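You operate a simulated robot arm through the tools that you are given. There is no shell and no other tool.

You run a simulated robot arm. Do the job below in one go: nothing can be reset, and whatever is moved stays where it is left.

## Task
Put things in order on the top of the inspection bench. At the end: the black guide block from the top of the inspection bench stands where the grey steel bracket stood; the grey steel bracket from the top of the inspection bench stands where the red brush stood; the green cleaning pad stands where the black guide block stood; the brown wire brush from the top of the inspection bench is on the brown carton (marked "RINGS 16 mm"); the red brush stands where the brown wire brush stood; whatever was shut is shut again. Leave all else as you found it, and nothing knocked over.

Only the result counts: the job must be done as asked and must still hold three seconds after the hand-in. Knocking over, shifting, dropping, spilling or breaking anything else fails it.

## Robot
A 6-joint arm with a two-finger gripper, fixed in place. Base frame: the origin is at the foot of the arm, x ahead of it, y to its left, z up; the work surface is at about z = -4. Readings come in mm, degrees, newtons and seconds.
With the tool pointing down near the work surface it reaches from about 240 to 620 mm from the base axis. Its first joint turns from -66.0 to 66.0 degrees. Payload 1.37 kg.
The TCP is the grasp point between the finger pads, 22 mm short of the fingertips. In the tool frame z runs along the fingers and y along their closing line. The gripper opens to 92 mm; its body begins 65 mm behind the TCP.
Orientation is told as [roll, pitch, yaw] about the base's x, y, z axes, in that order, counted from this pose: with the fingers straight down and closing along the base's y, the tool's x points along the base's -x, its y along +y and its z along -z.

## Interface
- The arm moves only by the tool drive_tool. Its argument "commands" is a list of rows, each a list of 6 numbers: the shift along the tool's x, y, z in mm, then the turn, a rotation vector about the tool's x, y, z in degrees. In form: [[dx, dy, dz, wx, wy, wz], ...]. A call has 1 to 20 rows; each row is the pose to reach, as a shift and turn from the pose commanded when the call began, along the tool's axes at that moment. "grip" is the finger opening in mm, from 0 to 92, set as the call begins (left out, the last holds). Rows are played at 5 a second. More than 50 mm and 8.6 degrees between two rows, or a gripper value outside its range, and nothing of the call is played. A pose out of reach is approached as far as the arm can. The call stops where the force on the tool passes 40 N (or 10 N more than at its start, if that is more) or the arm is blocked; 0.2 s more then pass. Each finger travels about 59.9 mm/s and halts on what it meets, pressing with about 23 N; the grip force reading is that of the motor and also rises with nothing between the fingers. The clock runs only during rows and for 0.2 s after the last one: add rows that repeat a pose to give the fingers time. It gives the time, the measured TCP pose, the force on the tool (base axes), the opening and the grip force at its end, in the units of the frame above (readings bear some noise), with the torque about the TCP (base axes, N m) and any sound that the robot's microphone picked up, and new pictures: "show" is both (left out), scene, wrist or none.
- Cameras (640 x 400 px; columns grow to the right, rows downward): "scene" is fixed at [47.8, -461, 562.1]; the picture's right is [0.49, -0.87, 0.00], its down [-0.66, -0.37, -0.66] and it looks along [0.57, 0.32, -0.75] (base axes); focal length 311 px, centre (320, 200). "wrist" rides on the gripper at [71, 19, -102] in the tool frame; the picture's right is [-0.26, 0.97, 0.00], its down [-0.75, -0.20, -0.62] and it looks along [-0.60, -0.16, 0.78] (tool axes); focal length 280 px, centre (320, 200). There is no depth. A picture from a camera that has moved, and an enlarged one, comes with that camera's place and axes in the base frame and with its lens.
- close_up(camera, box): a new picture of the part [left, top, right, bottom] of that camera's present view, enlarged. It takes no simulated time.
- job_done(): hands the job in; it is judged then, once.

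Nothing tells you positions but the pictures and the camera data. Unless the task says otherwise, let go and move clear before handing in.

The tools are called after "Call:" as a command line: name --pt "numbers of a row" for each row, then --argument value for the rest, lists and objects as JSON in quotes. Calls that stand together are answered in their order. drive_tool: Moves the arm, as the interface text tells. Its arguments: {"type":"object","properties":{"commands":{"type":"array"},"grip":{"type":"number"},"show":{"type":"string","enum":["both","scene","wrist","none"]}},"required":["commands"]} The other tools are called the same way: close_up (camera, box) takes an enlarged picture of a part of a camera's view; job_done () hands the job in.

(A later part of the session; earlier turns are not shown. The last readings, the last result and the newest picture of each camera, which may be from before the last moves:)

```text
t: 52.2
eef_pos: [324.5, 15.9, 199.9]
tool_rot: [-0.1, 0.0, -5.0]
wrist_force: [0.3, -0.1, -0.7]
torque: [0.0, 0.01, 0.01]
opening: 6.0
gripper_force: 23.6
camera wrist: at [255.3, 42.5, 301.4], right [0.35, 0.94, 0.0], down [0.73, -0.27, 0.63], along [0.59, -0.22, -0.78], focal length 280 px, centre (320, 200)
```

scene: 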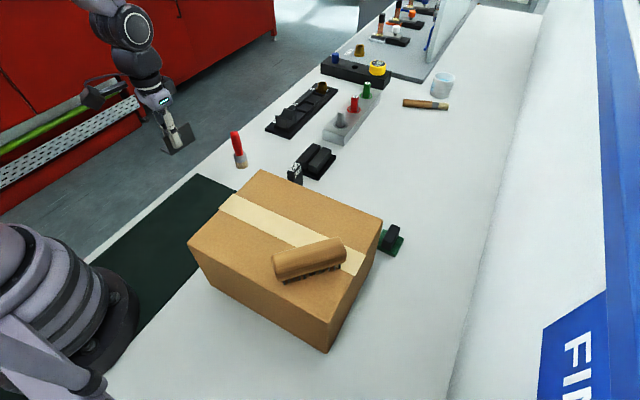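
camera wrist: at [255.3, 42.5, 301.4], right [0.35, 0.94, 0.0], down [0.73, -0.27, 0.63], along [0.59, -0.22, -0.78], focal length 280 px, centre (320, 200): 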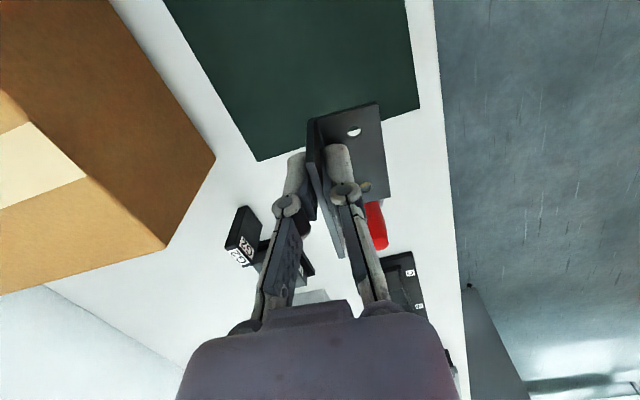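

I'm over the mat spot. I'll lower the bracket to just above the mat.

Call:
drive_tool --pt "0 0 25 0 0 0" --pt "0 0 55 0 0 0" --pt "0 0 85 0 0 0" --pt "0 0 115 0 0 0" --pt "0 0 140 0 0 0" --pt "0 0 155 0 0 0" --pt "0 0 160 0 0 0" --pt "0 0 160 0 0 0" --show "both"

Call:
close_up --camera "scene" --box '[140, 130, 250, 220]'

```text
t: 54.0
eef_pos: [325.0, 16.1, 40.9]
tool_rot: [-0.1, 0.0, -5.0]
wrist_force: [0.1, 0.2, -2.4]
torque: [0.0, 0.0, -0.01]
opening: 5.7
gripper_force: 23.1
camera wrist: at [255.5, 42.1, 142.8], right [0.35, 0.94, 0.0], down [0.73, -0.27, 0.63], along [0.59, -0.22, -0.78], focal length 280 px, centre (320, 200)
```

scene: 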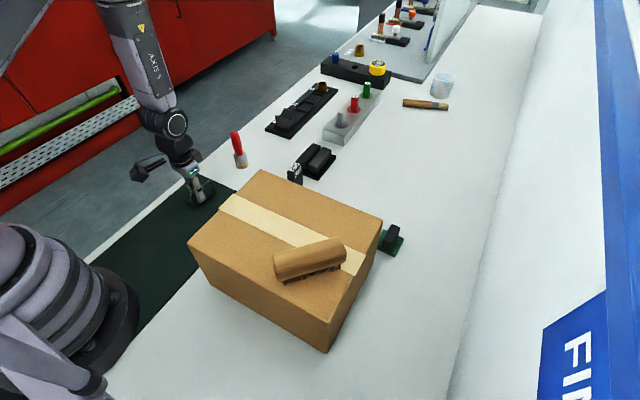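
wrist: 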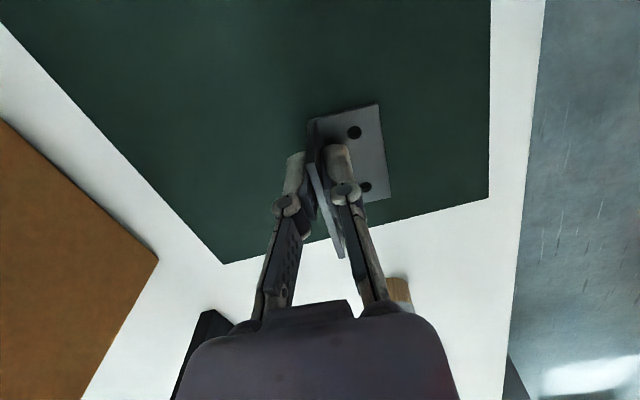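

```text
4.44 times, centred on (195, 175) of scene
camera zoom: at [47.8, -461.0, 562.1], right [0.49, -0.87, 0.0], down [-0.66, -0.37, -0.66], along [0.57, 0.32, -0.75], focal length 1380 px, centre (876, 311)
```

zoom: 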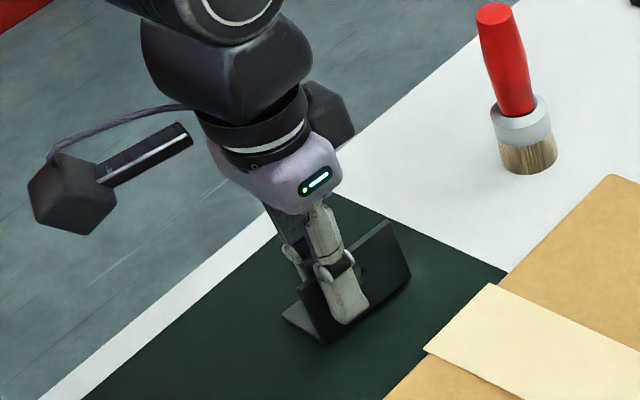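

Now slow steps down to contact with the mat.

Call:
drive_tool --pt "0 0 1 0 0 0" --pt "0 0 2 0 0 0" --pt "0 0 3 0 0 0" --pt "0 0 4 0 0 0" --pt "0 0 4 0 0 0" --show "none"

```text
t: 55.2
eef_pos: [326.1, 16.7, 35.4]
tool_rot: [-0.1, 0.1, -5.0]
wrist_force: [-3.1, -1.5, 18.7]
torque: [-0.05, 0.04, -0.04]
opening: 6.0
gripper_force: 23.7
```

Contact. I'll ease up slightly.

Call:
drive_tool --pt "0 0 -0.6 0 0 0" --pt "0 0 -0.8 0 0 0" --pt "0 0 -0.8 0 0 0" --show "none"

```text
t: 56.0
eef_pos: [325.0, 15.8, 37.8]
tool_rot: [-0.1, 0.0, -5.0]
wrist_force: [-0.1, -0.3, -1.0]
torque: [-0.07, 0.03, -0.02]
opening: 6.0
gripper_force: 23.2
```

It is resting at near-zero force, so I'll open the fingers.

Call:
drive_tool --pt "0 0 0 0 0 0" --pt "0 0 0 0 0 0" --pt "0 0 0 0 0 0" --pt "0 0 0 0 0 0" --grip 60 --show "both"

Call:
close_up --camera "scene" --box '[140, 130, 250, 220]'

Call:
close_up --camera "wrist" --box '[220, 60, 440, 260]'

```text
t: 57.0
eef_pos: [324.8, 15.4, 37.1]
tool_rot: [-0.1, 0.0, -5.0]
wrist_force: [-0.4, -0.2, 0.4]
torque: [-0.03, 0.03, 0.0]
opening: 59.9
gripper_force: 0.0
camera wrist: at [255.5, 42.0, 138.8], right [0.35, 0.94, 0.0], down [0.73, -0.27, 0.62], along [0.59, -0.22, -0.78], focal length 280 px, centre (320, 200)
```

scene: 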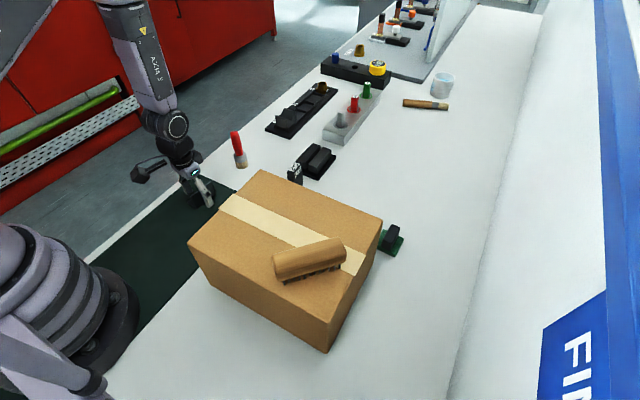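
wrist: 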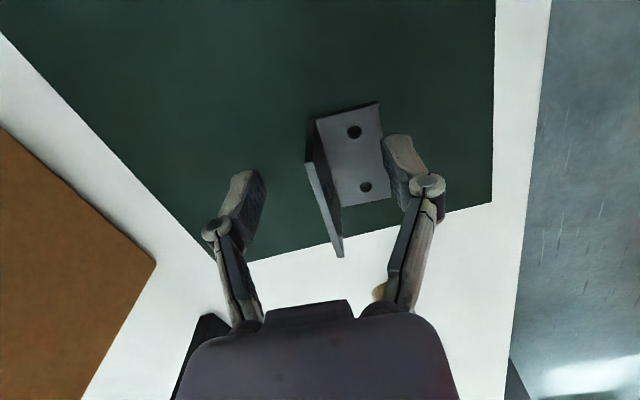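

```text
4.44 times, centred on (195, 175) of scene
camera zoom: at [47.8, -461.0, 562.1], right [0.49, -0.87, 0.0], down [-0.66, -0.37, -0.66], along [0.57, 0.32, -0.75], focal length 1380 px, centre (876, 311)
```

zoom: 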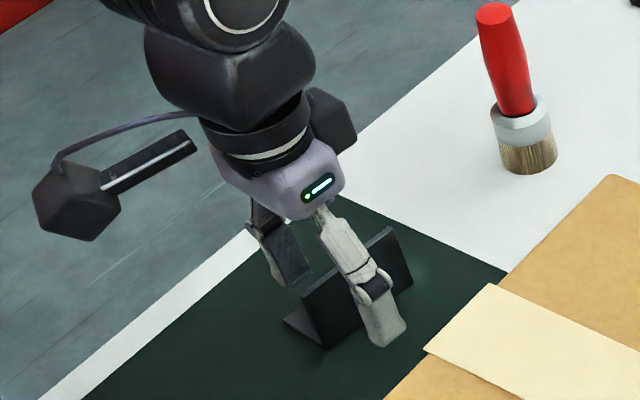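

```text
2.00 times, centred on (330, 160) of wrist
camera zoom: at [255.5, 42.0, 138.8], right [0.35, 0.94, 0.0], down [0.73, -0.27, 0.62], along [0.59, -0.22, -0.78], focal length 561 px, centre (300, 280)
```

zoom: 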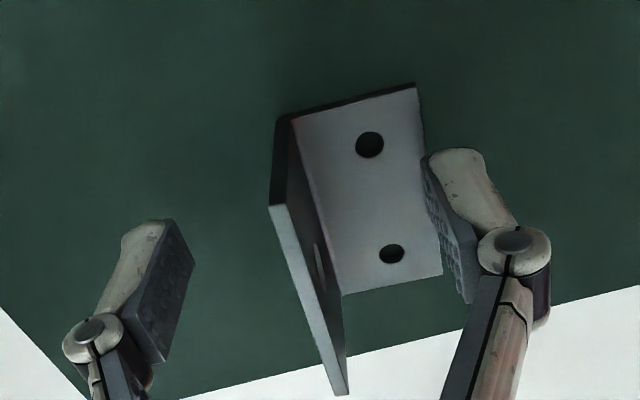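

The bracket now stands at the red brush's old place. I'll rise straight up, then move above the G2 block at (479,−148) with yaw 0.

Call:
drive_tool --pt "0 0 -15 0 0 0" --pt "0 0 -40 0 0 0" --pt "0 0 -75 0 0 0" --pt "0 0 -115 0 0 0" --pt "0 0 -150 0 0 0" --pt "0 0 -175 0 0 0" --pt "-22 -20 -175 0 0 -1" --pt "-46 -42 -175 0 0 -2" --pt "-70 -64 -175 0 0 -3" --pt "-94 -86 -175 0 0 -4" --pt "-118 -107 -175 0 0 -5" --pt "-142 -129 -175 0 0 -5" --pt "-160 -145 -175 0 0 -5" --pt "-165 -149.6 -175 0 0 -5" --pt "-165 -149.6 -175 0 0 -5" --show "both"

Call:
close_up --camera "wrist" --box '[250, 20, 410, 120]'

```text
t: 60.2
eef_pos: [478.0, -149.7, 212.6]
tool_rot: [-0.1, 0.0, 0.1]
wrist_force: [0.4, 0.1, 0.0]
torque: [-0.03, -0.01, -0.01]
opening: 60.1
gripper_force: 0.2
camera wrist: at [405.4, -127.8, 314.6], right [0.26, 0.96, 0.0], down [0.75, -0.2, 0.62], along [0.6, -0.17, -0.78], focal length 280 px, centre (320, 200)
```

scene: 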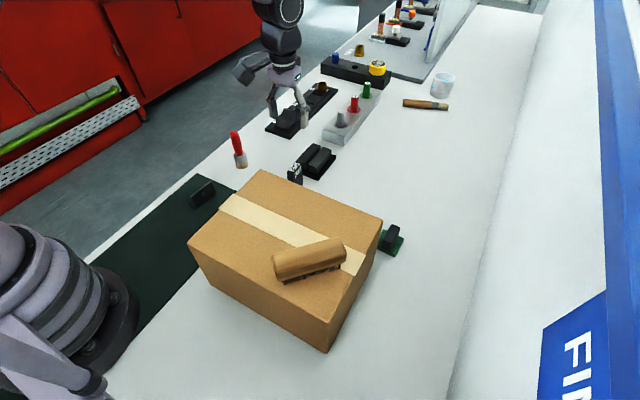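
wrist: 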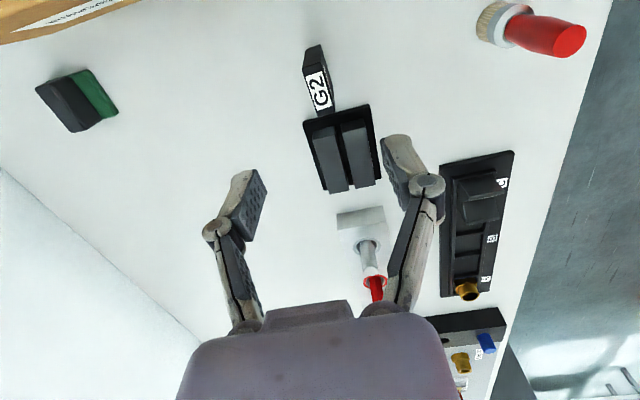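

```text
4.00 times, centred on (330, 70) of wrist
camera zoom: at [405.4, -127.8, 314.6], right [0.26, 0.96, 0.0], down [0.75, -0.2, 0.62], along [0.6, -0.17, -0.78], focal length 1122 px, centre (280, 720)
```

zoom: 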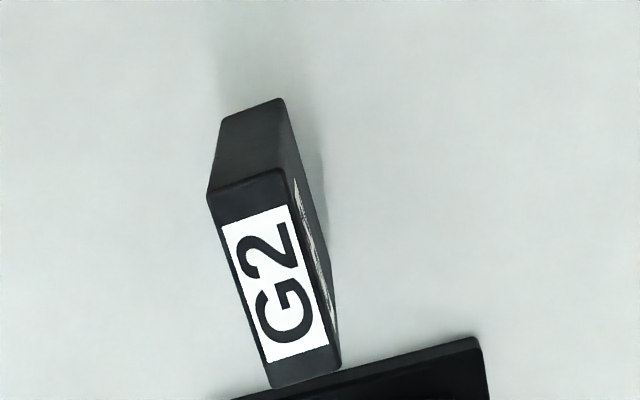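

G2 is centred at about (479,−149) with a yaw of about +2.3°, and the tool is nearly over it. I'll turn to match and lower partway before the final grip height (z≈60, keeping the camera housing clear of the carton corner).

Call:
drive_tool --pt "0 -0.8 25 0 0 -1" --pt "0 -1.5 55 0 0 -2.3" --pt "0 -1.5 85 0 0 -2.3" --pt "0 -1.5 100 0 0 -2.3" --pt "0 -1.5 100 0 0 -2.3" --show "both"

Call:
close_up --camera "scene" --box '[230, 80, 360, 200]'

Call:
close_up --camera "wrist" --box '[220, 60, 440, 260]'

```text
t: 61.4
eef_pos: [474.5, -148.3, 111.8]
tool_rot: [-0.1, -0.1, 2.4]
wrist_force: [0.2, 0.3, -0.7]
torque: [0.01, -0.04, -0.02]
opening: 59.8
gripper_force: 0.0
camera wrist: at [403.2, -131.0, 213.5], right [0.22, 0.97, 0.0], down [0.76, -0.17, 0.62], along [0.61, -0.14, -0.78], focal length 280 px, centre (320, 200)
```

scene: 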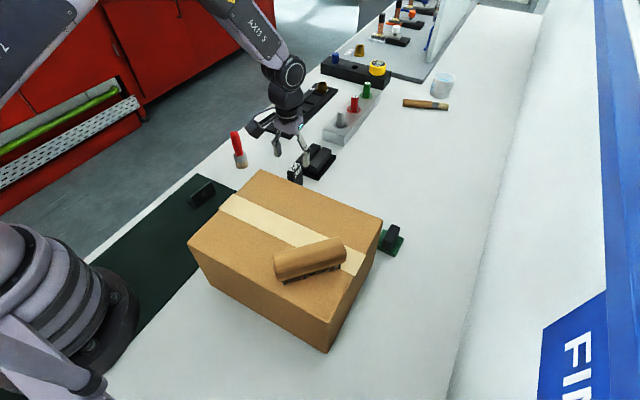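
wrist: 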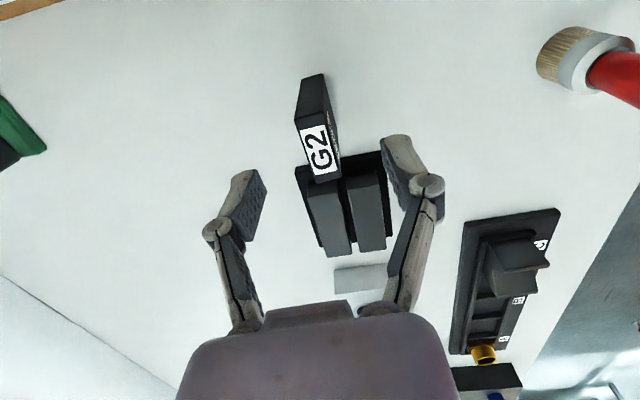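

```text
3.33 times, centred on (295, 140) of scene
camera zoom: at [47.8, -461.0, 562.1], right [0.49, -0.87, 0.0], down [-0.66, -0.37, -0.66], along [0.57, 0.32, -0.75], focal length 1035 px, centre (403, 400)
```

zoom: 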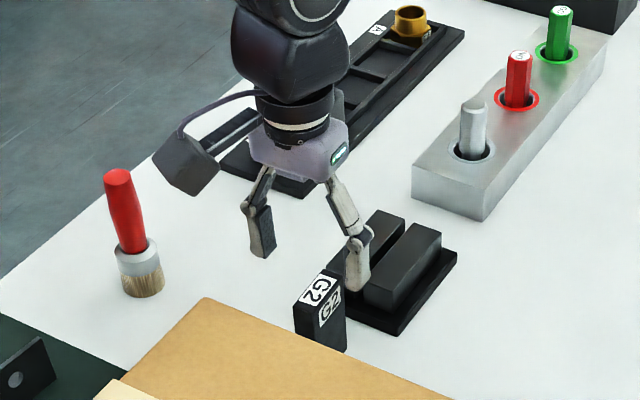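

```text
2.00 times, centred on (330, 160) of wrist
camera zoom: at [403.2, -131.0, 213.5], right [0.22, 0.97, 0.0], down [0.76, -0.17, 0.62], along [0.61, -0.14, -0.78], focal length 561 px, centre (300, 280)
```

zoom: 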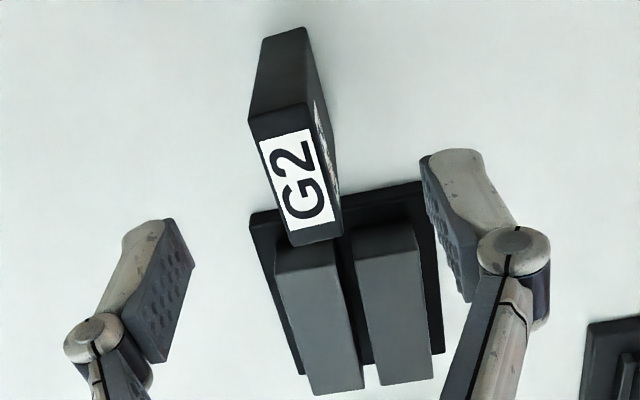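

Alignment is good; a 1.8 mm sideways trim remains. I'll descend to z≈60 around the block.

Call:
drive_tool --pt "0 -1 12 0 0 0" --pt "0 -1.8 26 0 0 0" --pt "0 -1.8 40 0 0 0" --pt "0 -1.8 49 0 0 0" --pt "0 -1.8 52 0 0 0" --pt "0 -1.8 52 0 0 0" --show "both"

Call:
close_up --camera "scene" --box '[230, 100, 360, 200]'

```text
t: 62.8
eef_pos: [475.2, -150.6, 60.9]
tool_rot: [0.0, 0.1, 2.3]
wrist_force: [-0.7, 0.4, 0.3]
torque: [0.01, -0.01, -0.03]
opening: 60.0
gripper_force: 0.1
camera wrist: at [403.6, -133.2, 162.6], right [0.22, 0.97, 0.0], down [0.76, -0.17, 0.62], along [0.61, -0.14, -0.78], focal length 280 px, centre (320, 200)
```

scene: 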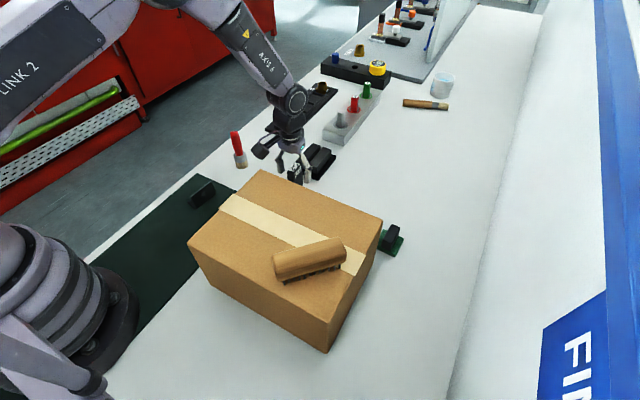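
wrist: 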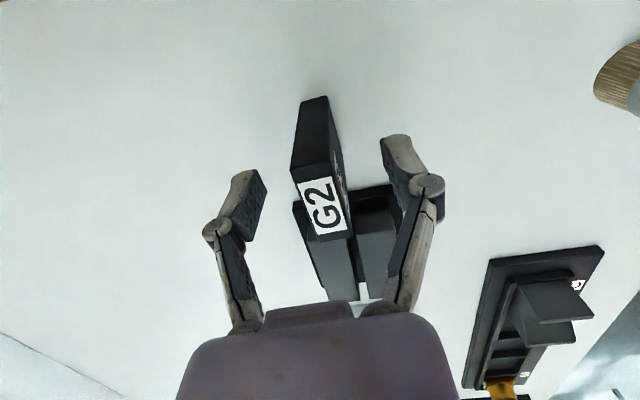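

```text
4.00 times, centred on (295, 150) of scene
camera zoom: at [47.8, -461.0, 562.1], right [0.49, -0.87, 0.0], down [-0.66, -0.37, -0.66], along [0.57, 0.32, -0.75], focal length 1242 px, centre (420, 400)
```

zoom: 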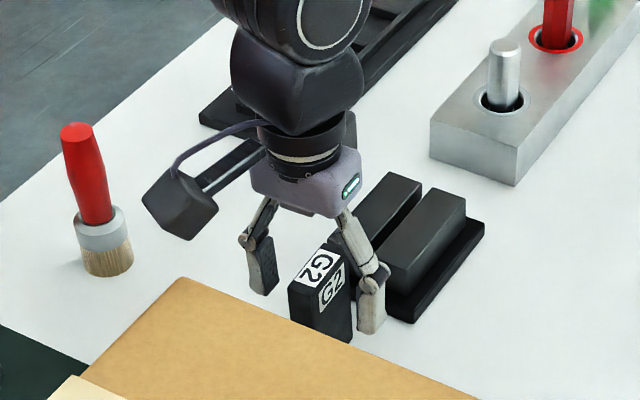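

The block stands between the fingers and the camera housing is clear of the carton, so I'll close.

Call:
drive_tool --pt "0 0 0 0 0 0" --pt "0 0 0 0 0 0" --pt "0 0 0 0 0 0" --pt "0 0 0 0 0 0" --pt "0 0 0 0 0 0" --grip 0 --show "wrist"

Call:
close_up --camera "wrist" --box '[220, 80, 440, 280]'

Call:
close_up --camera "scene" --box '[250, 120, 350, 200]'

```text
t: 64.0
eef_pos: [476.1, -150.2, 61.2]
tool_rot: [-0.2, 0.0, 2.3]
wrist_force: [-0.3, 0.0, 0.7]
torque: [0.01, 0.01, 0.03]
opening: 16.5
gripper_force: 22.9
camera wrist: at [403.6, -133.1, 162.7], right [0.22, 0.97, 0.0], down [0.76, -0.17, 0.62], along [0.61, -0.14, -0.78], focal length 280 px, centre (320, 200)
```

wrist: 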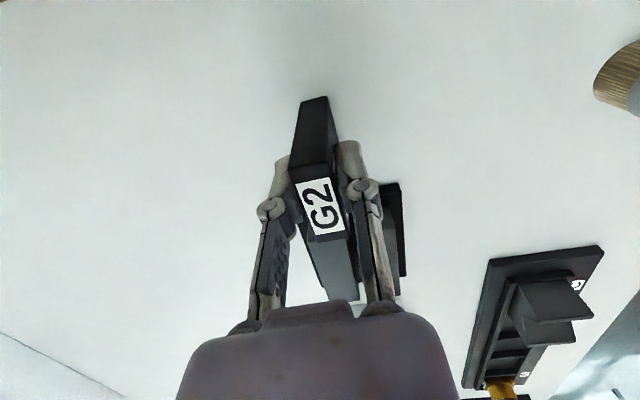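

```text
2.00 times, centred on (330, 180) of wrist
camera zoom: at [403.6, -133.1, 162.7], right [0.22, 0.97, 0.0], down [0.76, -0.17, 0.62], along [0.61, -0.14, -0.78], focal length 561 px, centre (300, 240)
```

zoom: 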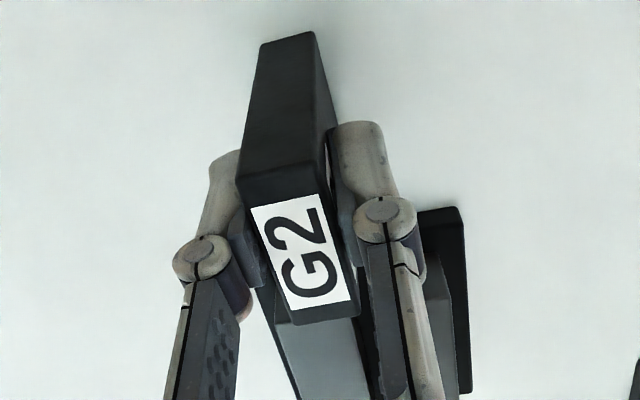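

```text
5.00 times, centred on (300, 160) of scene
camera zoom: at [47.8, -461.0, 562.1], right [0.49, -0.87, 0.0], down [-0.66, -0.37, -0.66], along [0.57, 0.32, -0.75], focal length 1553 px, centre (420, 400)
```

zoom: 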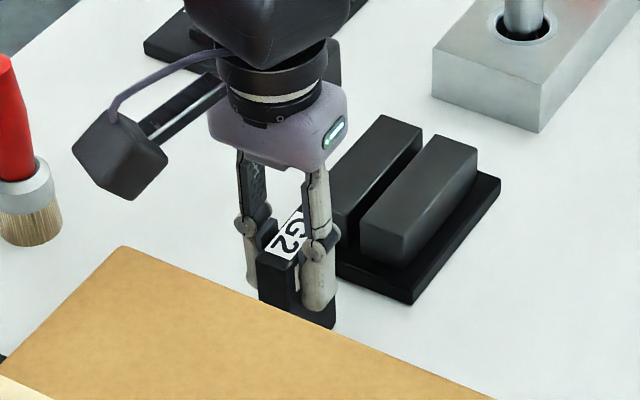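

G2 is gripped (opening 16.5). I'll lift it and carry it to the bracket's old spot, with the TCP going to about (557.5,−268).

Call:
drive_tool --pt "0 0 -4 0 0 0" --pt "0 0 -12 0 0 0" --pt "0 0 -30 0 0 0" --pt "0 0 -55 0 0 0" --pt "0 0 -80 0 0 0" --pt "0 0 -99 0 0 0" --pt "-8 -12 -99 0 0 0" --pt "-22 -34 -99 0 0 0" --pt "-37 -58 -99 0 0 0" --pt "-52 -82 -99 0 0 0" --pt "-65 -102 -99 0 0 0" --pt "-74 -116 -99 0 0 0" --pt "-77 -120.6 -99 0 0 0" --pt "-77 -120.6 -99 0 0 0" --show "both"

```text
t: 67.0
eef_pos: [559.0, -268.6, 159.1]
tool_rot: [-0.1, 0.1, 2.3]
wrist_force: [0.5, 0.4, -2.0]
torque: [-0.02, -0.02, 0.0]
opening: 16.4
gripper_force: 22.9
camera wrist: at [486.6, -250.7, 260.3], right [0.22, 0.97, 0.0], down [0.76, -0.17, 0.62], along [0.61, -0.14, -0.78], focal length 280 px, centre (320, 200)
```

scene: 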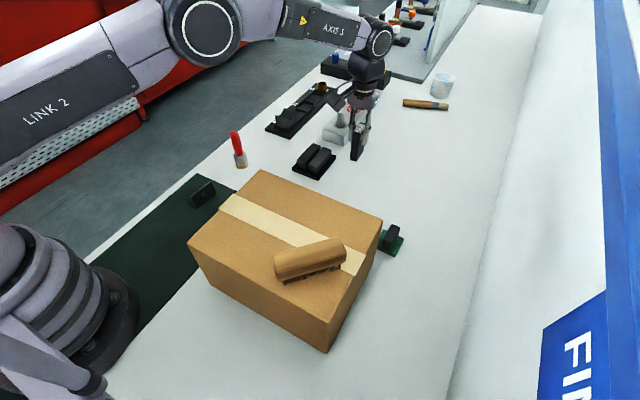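
wrist: 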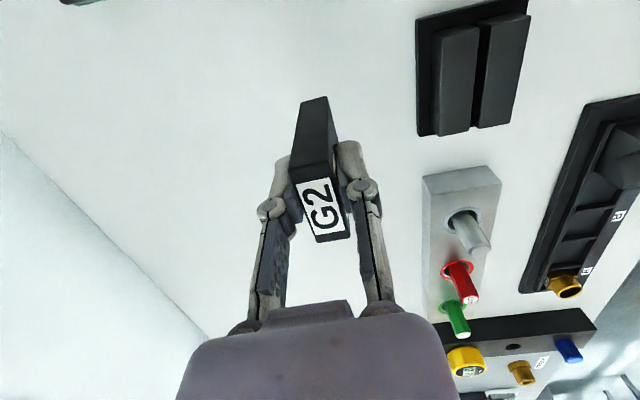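

It's above the bracket's old spot. I'll lower to just above the bench.

Call:
drive_tool --pt "0 0 20 0 0 0" --pt "0 0 45 0 0 0" --pt "0 0 68 0 0 0" --pt "0 0 85 0 0 0" --pt "0 0 94 0 0 0" --pt "0 0 94 0 0 0" --show "both"

Call:
close_up --camera "scene" --box '[310, 100, 420, 210]'

```text
t: 68.4
eef_pos: [557.9, -268.7, 64.7]
tool_rot: [0.0, 0.0, 2.3]
wrist_force: [0.8, 0.7, -0.2]
torque: [-0.04, -0.03, 0.0]
opening: 16.3
gripper_force: 22.9
camera wrist: at [485.9, -251.0, 167.9], right [0.22, 0.97, 0.0], down [0.76, -0.17, 0.62], along [0.61, -0.14, -0.78], focal length 280 px, centre (320, 200)
```

scene: 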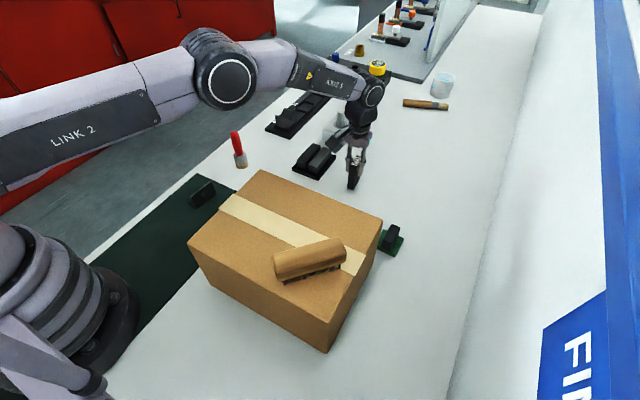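
wrist: 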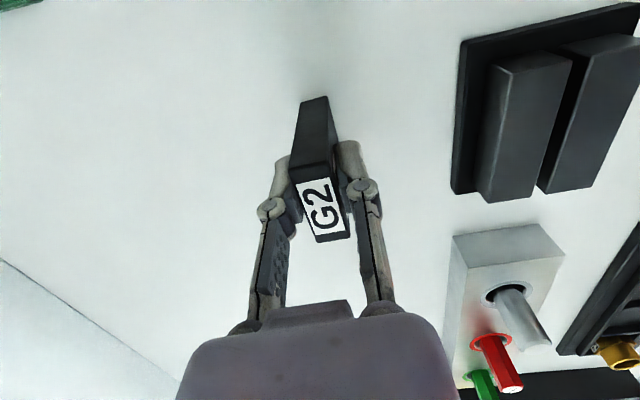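

```text
3.64 times, centred on (365, 155) of scene
camera zoom: at [47.8, -461.0, 562.1], right [0.49, -0.87, 0.0], down [-0.66, -0.37, -0.66], along [0.57, 0.32, -0.75], focal length 1129 px, centre (156, 364)
```

zoom: 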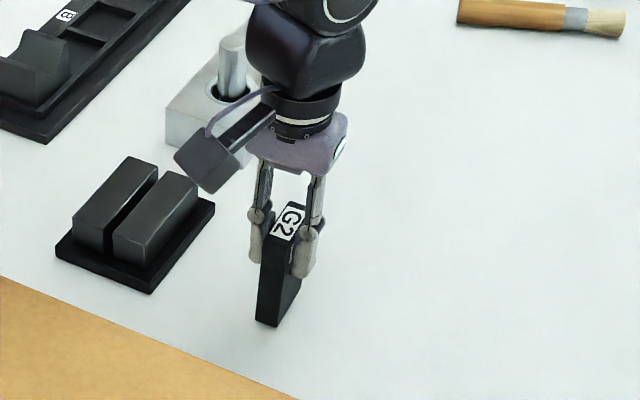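

Slow descent to contact.

Call:
drive_tool --pt "0 0 1 0 0 0" --pt "0 0 2 0 0 0" --pt "0 0 3 0 0 0" --pt "0 0 3 0 0 0" --show "none"

```text
t: 69.4
eef_pos: [557.1, -267.2, 63.5]
tool_rot: [-0.1, 0.0, 2.3]
wrist_force: [-0.7, 0.0, -1.6]
torque: [0.01, 0.0, 0.02]
opening: 16.2
gripper_force: 23.2
```

Call:
drive_tool --pt "0 0 0.8 0 0 0" --pt "0 0 1.6 0 0 0" --pt "0 0 1.6 0 0 0" --show "none"

```text
t: 70.2
eef_pos: [557.2, -269.7, 62.5]
tool_rot: [-0.1, 0.0, 2.3]
wrist_force: [-0.1, 1.0, -0.3]
torque: [0.0, 0.01, -0.01]
opening: 16.5
gripper_force: 23.3
```

Call:
drive_tool --pt "0 0 0.7 0 0 0" --pt "0 0 1.4 0 0 0" --pt "0 0 1.4 0 0 0" --show "none"

```text
t: 71.0
eef_pos: [558.6, -268.8, 61.8]
tool_rot: [-0.1, -0.1, 2.4]
wrist_force: [-5.2, 3.8, 18.2]
torque: [0.12, 0.29, -0.03]
opening: 16.5
gripper_force: 23.4
```

Contact. I'll ease up until the force is near zero.

Call:
drive_tool --pt "0 0 -0.6 0 0 0" --pt "0 0 -0.6 0 0 0" --show "none"

Call:
close_up --camera "scene" --box '[330, 140, 390, 200]'

```text
t: 71.6
eef_pos: [558.4, -268.6, 60.7]
tool_rot: [-0.2, -0.1, 2.3]
wrist_force: [5.0, -0.8, 9.5]
torque: [-0.07, -0.19, 0.05]
opening: 16.4
gripper_force: 23.0
```

```text
6.67 times, centred on (360, 170) of scene
camera zoom: at [47.7, -461.0, 562.1], right [0.49, -0.87, 0.0], down [-0.66, -0.37, -0.66], along [0.57, 0.32, -0.75], focal length 2071 px, centre (53, 400)
```

zoom: 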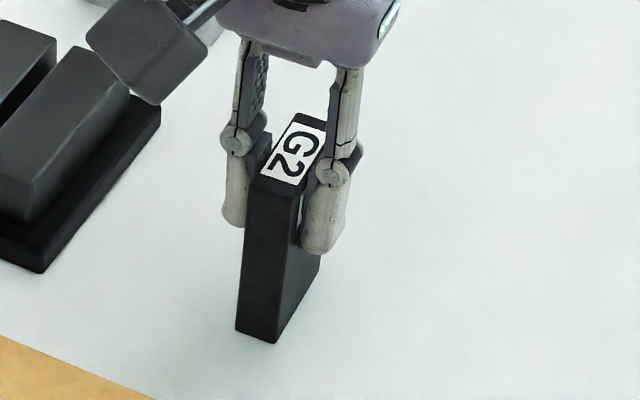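

Call:
drive_tool --pt "0 0 -0.5 0 0 0" --pt "0 0 -0.5 0 0 0" --show "none"

```text
t: 72.2
eef_pos: [558.8, -269.4, 61.0]
tool_rot: [-0.1, 0.1, 2.4]
wrist_force: [3.6, -1.8, 5.3]
torque: [-0.08, -0.34, -0.02]
opening: 16.4
gripper_force: 23.0
```

Call:
drive_tool --pt "0 0 -0.3 0 0 0" --pt "0 0 -0.3 0 0 0" --show "none"

```text
t: 72.8
eef_pos: [558.5, -268.5, 60.2]
tool_rot: [-0.1, 0.1, 2.3]
wrist_force: [0.3, -1.6, 3.0]
torque: [-0.09, -0.09, -0.07]
opening: 16.5
gripper_force: 23.2
```

The contact is light, so I'll open to 50.

Call:
drive_tool --pt "0 0 0 0 0 0" --pt "0 0 0 0 0 0" --pt "0 0 0 0 0 0" --pt "0 0 0 0 0 0" --grip 55 --show "both"

Call:
close_up --camera "scene" --box '[310, 120, 420, 210]'

Call:
close_up --camera "wrist" --box '[220, 80, 440, 280]'

```text
t: 73.8
eef_pos: [558.5, -269.3, 60.8]
tool_rot: [-0.2, 0.0, 2.3]
wrist_force: [-0.5, 0.2, -0.2]
torque: [-0.01, 0.0, 0.02]
opening: 55.1
gripper_force: 0.0
camera wrist: at [485.9, -250.7, 163.0], right [0.22, 0.97, 0.0], down [0.76, -0.17, 0.62], along [0.61, -0.14, -0.78], focal length 280 px, centre (320, 200)
```

scene: 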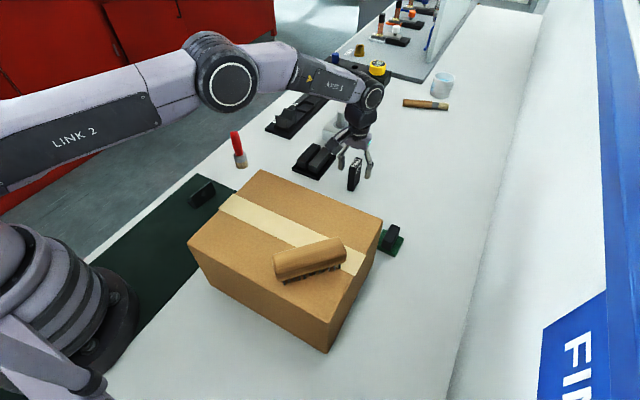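
wrist: 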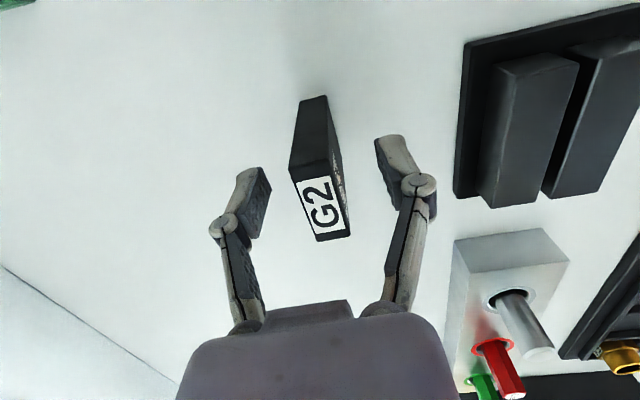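

```text
4.44 times, centred on (365, 165) of scene
camera zoom: at [47.8, -461.0, 562.1], right [0.49, -0.87, 0.0], down [-0.66, -0.37, -0.66], along [0.57, 0.32, -0.75], focal length 1380 px, centre (120, 356)
```

zoom: 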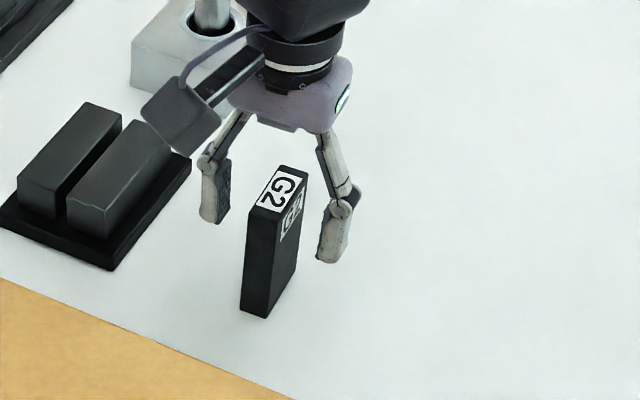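

```text
2.00 times, centred on (330, 180) of wrist
camera zoom: at [485.9, -250.7, 163.0], right [0.22, 0.97, 0.0], down [0.76, -0.17, 0.62], along [0.61, -0.14, -0.78], focal length 561 px, centre (300, 240)
```

zoom: 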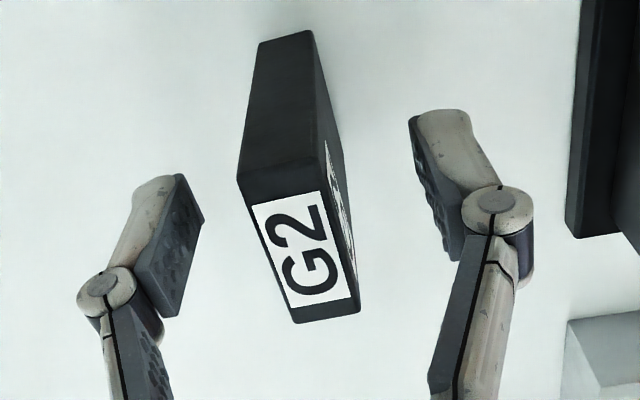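

G2 stands where the bracket was. Next is the green pad at about (439,−404). Near the carton the camera housing must face away, so I'll rise and turn the tool by 180° on the way, checking that the wrist can do it.

Call:
drive_tool --pt "0 0 -15 0 0 0" --pt "0 0 -40 0 0 0" --pt "0 0 -75 0 0 0" --pt "0 0 -110 0 0 0" --pt "0 0 -145 0 0 0" --pt "0 0 -170 0 0 0" --pt "10 -5 -180 0 0 7.5" --pt "20 -9 -190 0 0 15" --pt "30 -14 -190 0 0 22.5" --pt "40 -19 -190 0 0 30" --pt "50 -23 -190 0 0 37.5" --pt "60 -28 -190 0 0 45" --pt "70 -33 -190 0 0 52.5" --pt "80 -37 -190 0 0 60" --pt "90 -42 -190 0 0 67.5" --pt "100 -47 -190 0 0 75" --pt "110 -52 -190 0 0 82.5" --pt "120.8 -56.2 -190 0 0 90" --pt "120.8 -56.2 -190 0 0 90" --show "both"

```text
t: 77.8
eef_pos: [439.8, -330.8, 249.9]
tool_rot: [0.0, -0.1, -87.8]
wrist_force: [-0.3, 0.5, -0.4]
torque: [0.02, 0.0, -0.01]
opening: 55.2
gripper_force: 0.0
camera wrist: at [455.4, -256.9, 352.0], right [0.97, -0.23, 0.0], down [-0.18, -0.76, 0.63], along [-0.14, -0.61, -0.78], focal length 280 px, centre (320, 200)
```

scene: 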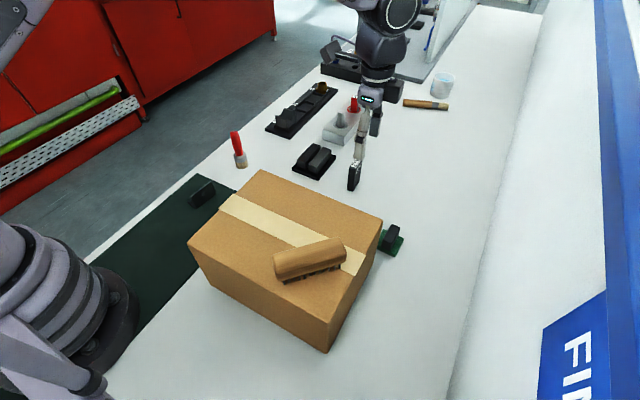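
wrist: 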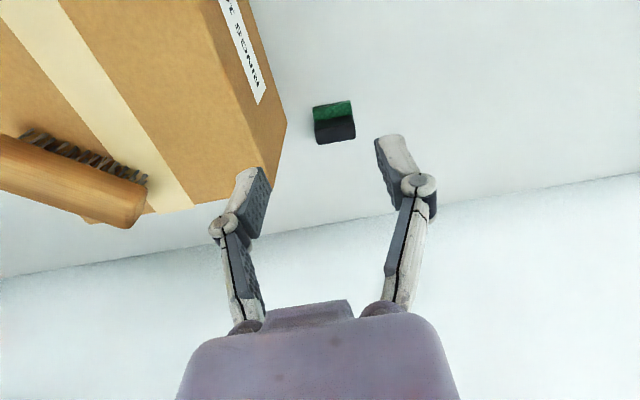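

This gives a good view of the pad. I'll zoom in to measure it, then continue the turn.

Call:
close_up --camera "wrist" --box '[280, 80, 400, 155]'

Call:
close_up --camera "scene" --box '[360, 210, 424, 260]'

Call:
drive_tool --pt "0 0 0 0 0 8" --pt "0 0 0 0 0 16" --pt "0 0 0 0 0 24" --pt "0 0 0 0 0 32" --pt "0 0 0 0 0 40" --pt "0 0 0 0 0 48" --pt "0 0 0 0 0 56" --pt "0 0 0 0 0 64" --pt "0 0 0 0 0 72" --pt "0 0 0 0 0 80" --pt "0 0 0 0 0 88" --pt "0 0 0 0 0 93" --pt "0 0 0 0 0 93" --show "both"

```text
5.33 times, centred on (340, 118) of wrist
camera zoom: at [455.4, -256.9, 352.0], right [0.97, -0.23, 0.0], down [-0.18, -0.76, 0.63], along [-0.14, -0.61, -0.78], focal length 1495 px, centre (213, 640)
```

zoom: 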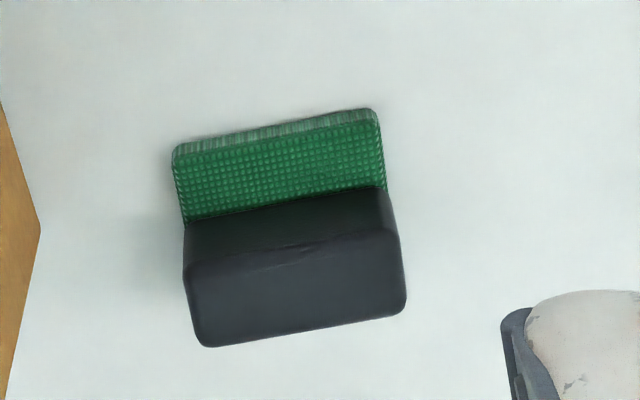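

```text
8.00 times, centred on (392, 235) of scene
camera zoom: at [47.8, -461.0, 562.1], right [0.49, -0.87, 0.0], down [-0.66, -0.37, -0.66], along [0.57, 0.32, -0.75], focal length 2485 px, centre (-256, -80)
```

zoom: 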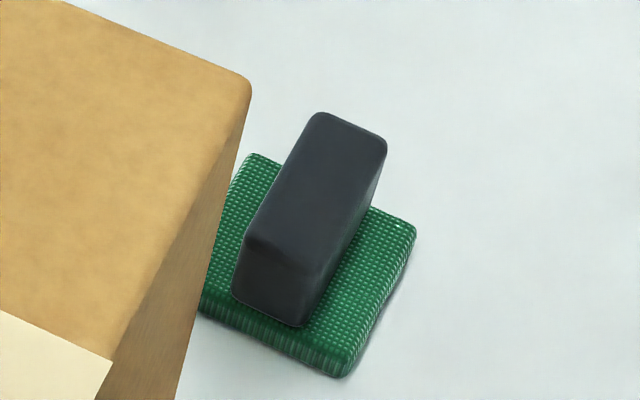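

```text
t: 80.6
eef_pos: [440.1, -329.4, 251.2]
tool_rot: [0.0, 0.1, 179.2]
wrist_force: [0.0, 0.2, 0.4]
torque: [0.0, 0.0, -0.02]
opening: 55.2
gripper_force: 0.0
camera wrist: at [509.8, -348.5, 352.3], right [-0.28, -0.96, 0.0], down [-0.75, 0.22, 0.63], along [-0.6, 0.17, -0.78], focal length 280 px, centre (320, 200)
```

scene: 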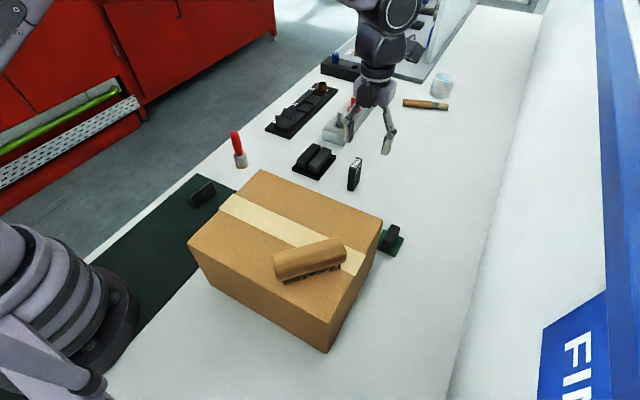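
wrist: 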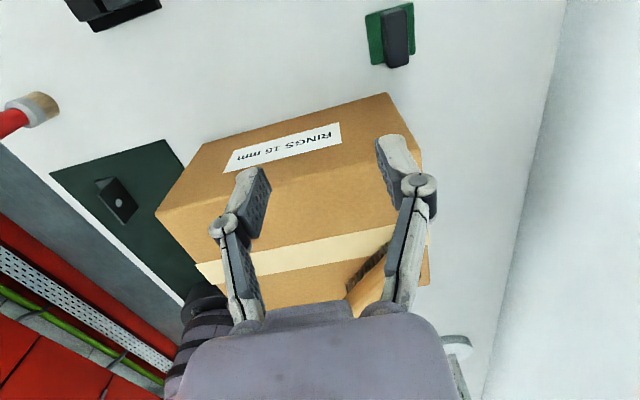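

The wrist reaches the 180° turn. The pad spans x 415–465 and y −385 to −433 (centre ≈(440,−410)), and its handle is 20 mm wide at y −401 to −421 with the top at z≈30. I'll move above the handle, 8 mm toward its far end for carton clearance, and lower partway.

Call:
drive_tool --pt "2 18 0 0 0 0.3" --pt "5 43 0 0 0 0.7" --pt "8 66 0 0 0 1.3" --pt "9 80.9 0 0 0 1.3" --pt "9 80.9 25 0 0 1.3" --pt "9 80.9 55 0 0 1.3" --pt "9 80.9 85 0 0 1.3" --pt "9 80.9 110 0 0 1.3" --pt "9 80.9 130 0 0 1.3" --pt "9 80.9 130 0 0 1.3" --show "both"

Call:
close_up --camera "wrist" --box '[240, 40, 400, 200]'

Call:
close_up --camera "scene" --box '[340, 120, 460, 260]'

```text
t: 82.8
eef_pos: [448.7, -410.5, 118.5]
tool_rot: [0.2, 0.0, 178.0]
wrist_force: [-0.4, -1.0, 1.4]
torque: [0.0, -0.01, 0.01]
opening: 55.0
gripper_force: 0.0
camera wrist: at [518.2, -431.8, 221.6], right [-0.3, -0.96, 0.0], down [-0.75, 0.23, 0.62], along [-0.6, 0.18, -0.78], focal length 280 px, centre (320, 200)
```

scene: 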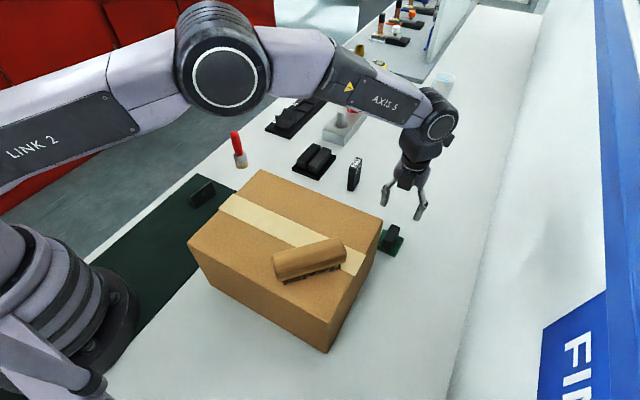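
wrist: 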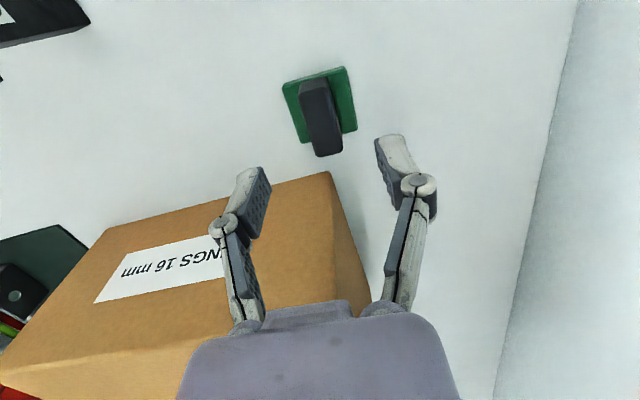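

```text
2.50 times, centred on (320, 120) of wrist
camera zoom: at [518.2, -431.8, 221.6], right [-0.3, -0.96, 0.0], down [-0.75, 0.23, 0.62], along [-0.6, 0.18, -0.78], focal length 701 px, centre (320, 400)
```

zoom: 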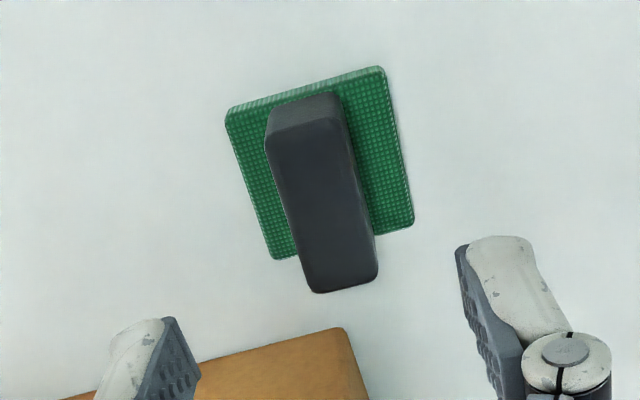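

```text
2.86 times, centred on (400, 190) of scene
camera zoom: at [47.8, -461.0, 562.1], right [0.49, -0.87, 0.0], down [-0.66, -0.37, -0.66], along [0.57, 0.32, -0.75], focal length 887 px, centre (91, 229)
```

zoom: 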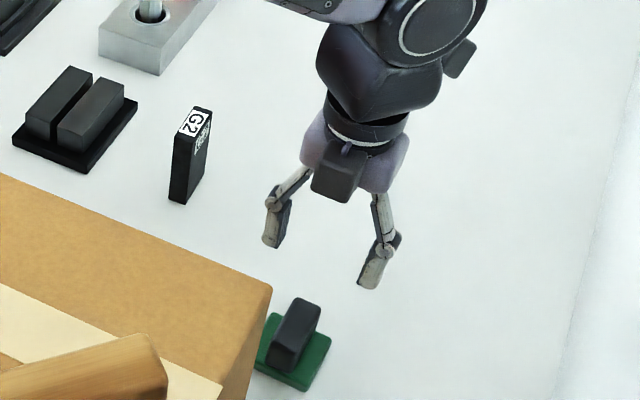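

The handle is aligned, and the box on the tool's back side clears the carton by about 20 mm. I'll descend to z≈33, where the tips stay above the green pad.

Call:
drive_tool --pt "0 -0.5 18 0 0 0" --pt "0 -1 38 0 0 0" --pt "0 -1 56 0 0 0" --pt "0 -1 70 0 0 0" --pt "0 -1 80 0 0 0" --pt "0 -1 85 0 0 0" --pt "0 -1 85 0 0 0" --show "both"

Call:
close_up --camera "wrist" --box '[220, 80, 440, 280]'

Call:
close_up --camera "scene" --box '[340, 150, 460, 270]'

```text
t: 84.4
eef_pos: [447.4, -409.5, 34.0]
tool_rot: [0.1, -0.1, 178.1]
wrist_force: [-0.2, 0.9, 0.0]
torque: [0.02, 0.02, -0.01]
opening: 55.2
gripper_force: 0.1
camera wrist: at [517.6, -429.8, 136.7], right [-0.3, -0.96, 0.0], down [-0.75, 0.23, 0.63], along [-0.6, 0.18, -0.78], focal length 280 px, centre (320, 200)
```

scene: 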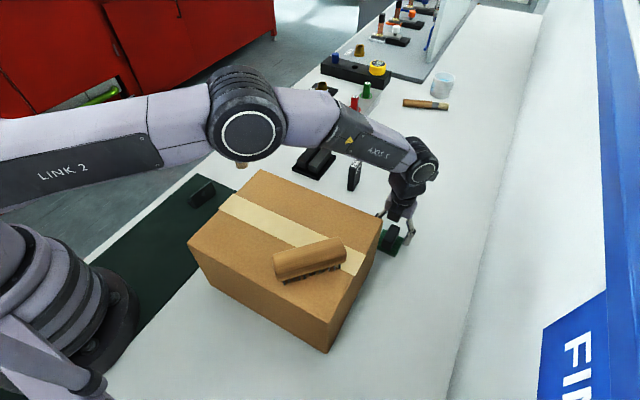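
wrist: 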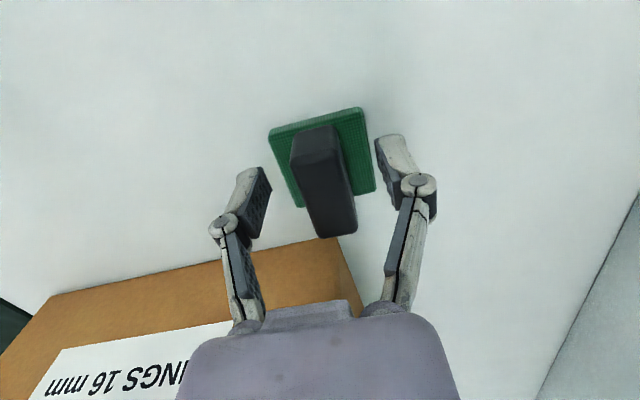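

```text
2.00 times, centred on (330, 180) of wrist
camera zoom: at [517.6, -429.8, 136.7], right [-0.3, -0.96, 0.0], down [-0.75, 0.23, 0.63], along [-0.6, 0.18, -0.78], focal length 561 px, centre (300, 240)
```

zoom: 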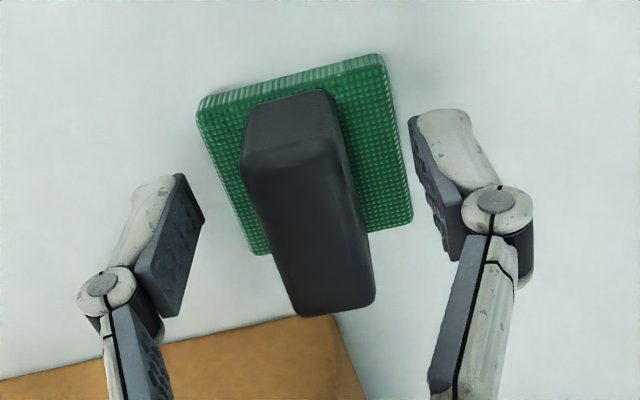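

```text
3.33 times, centred on (400, 210) of scene
camera zoom: at [47.8, -461.0, 562.1], right [0.49, -0.87, 0.0], down [-0.66, -0.37, -0.66], along [0.57, 0.32, -0.75], focal length 1035 px, centre (53, 167)
```

zoom: 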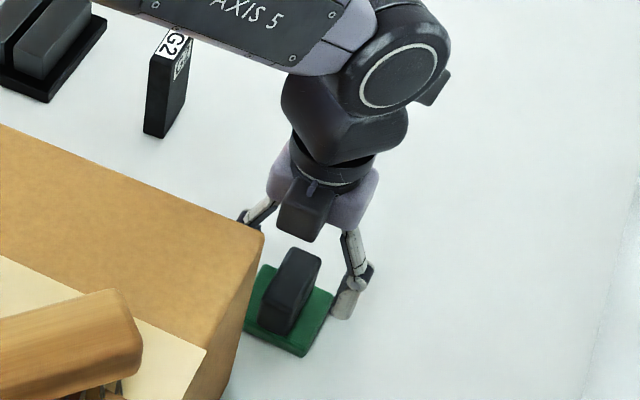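

The handle is centred between the fingers, so I'll close on it.

Call:
drive_tool --pt "0 0 0 0 0 0" --pt "0 0 0 0 0 0" --pt "0 0 0 0 0 0" --pt "0 0 0 0 0 0" --pt "0 0 0 0 0 0" --grip 0 --show "wrist"

Call:
close_up --camera "wrist" --box '[220, 80, 440, 280]'

Call:
close_up --camera "scene" --box '[360, 180, 440, 260]'

```text
t: 85.6
eef_pos: [448.3, -408.8, 35.3]
tool_rot: [0.1, -0.1, 178.0]
wrist_force: [-0.1, -0.3, 1.0]
torque: [-0.03, 0.01, 0.0]
opening: 21.1
gripper_force: 22.4
camera wrist: at [517.6, -429.8, 136.9], right [-0.3, -0.96, 0.0], down [-0.75, 0.23, 0.63], along [-0.6, 0.18, -0.78], focal length 280 px, centre (320, 200)
```

wrist: 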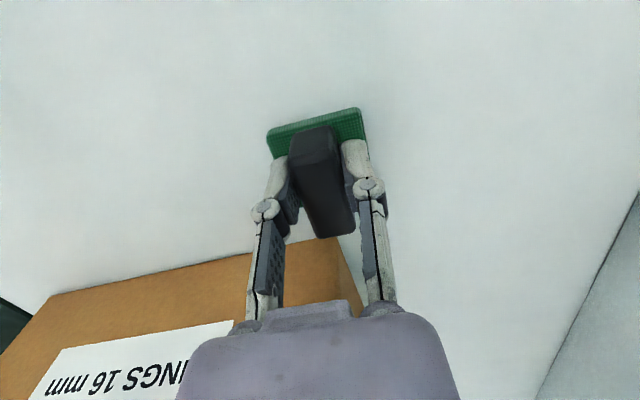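

```text
2.00 times, centred on (330, 180) of wrist
camera zoom: at [517.6, -429.8, 136.9], right [-0.3, -0.96, 0.0], down [-0.75, 0.23, 0.63], along [-0.6, 0.18, -0.78], focal length 561 px, centre (300, 240)
```

zoom: 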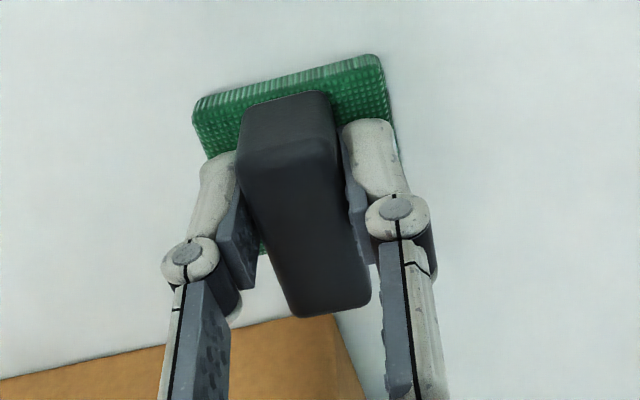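

```text
5.00 times, centred on (400, 220) of scene
camera zoom: at [47.8, -461.0, 562.1], right [0.49, -0.87, 0.0], down [-0.66, -0.37, -0.66], along [0.57, 0.32, -0.75], focal length 1553 px, centre (-80, 100)
```

zoom: 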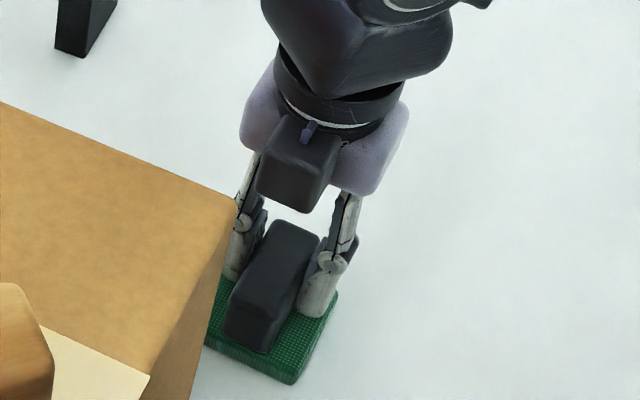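

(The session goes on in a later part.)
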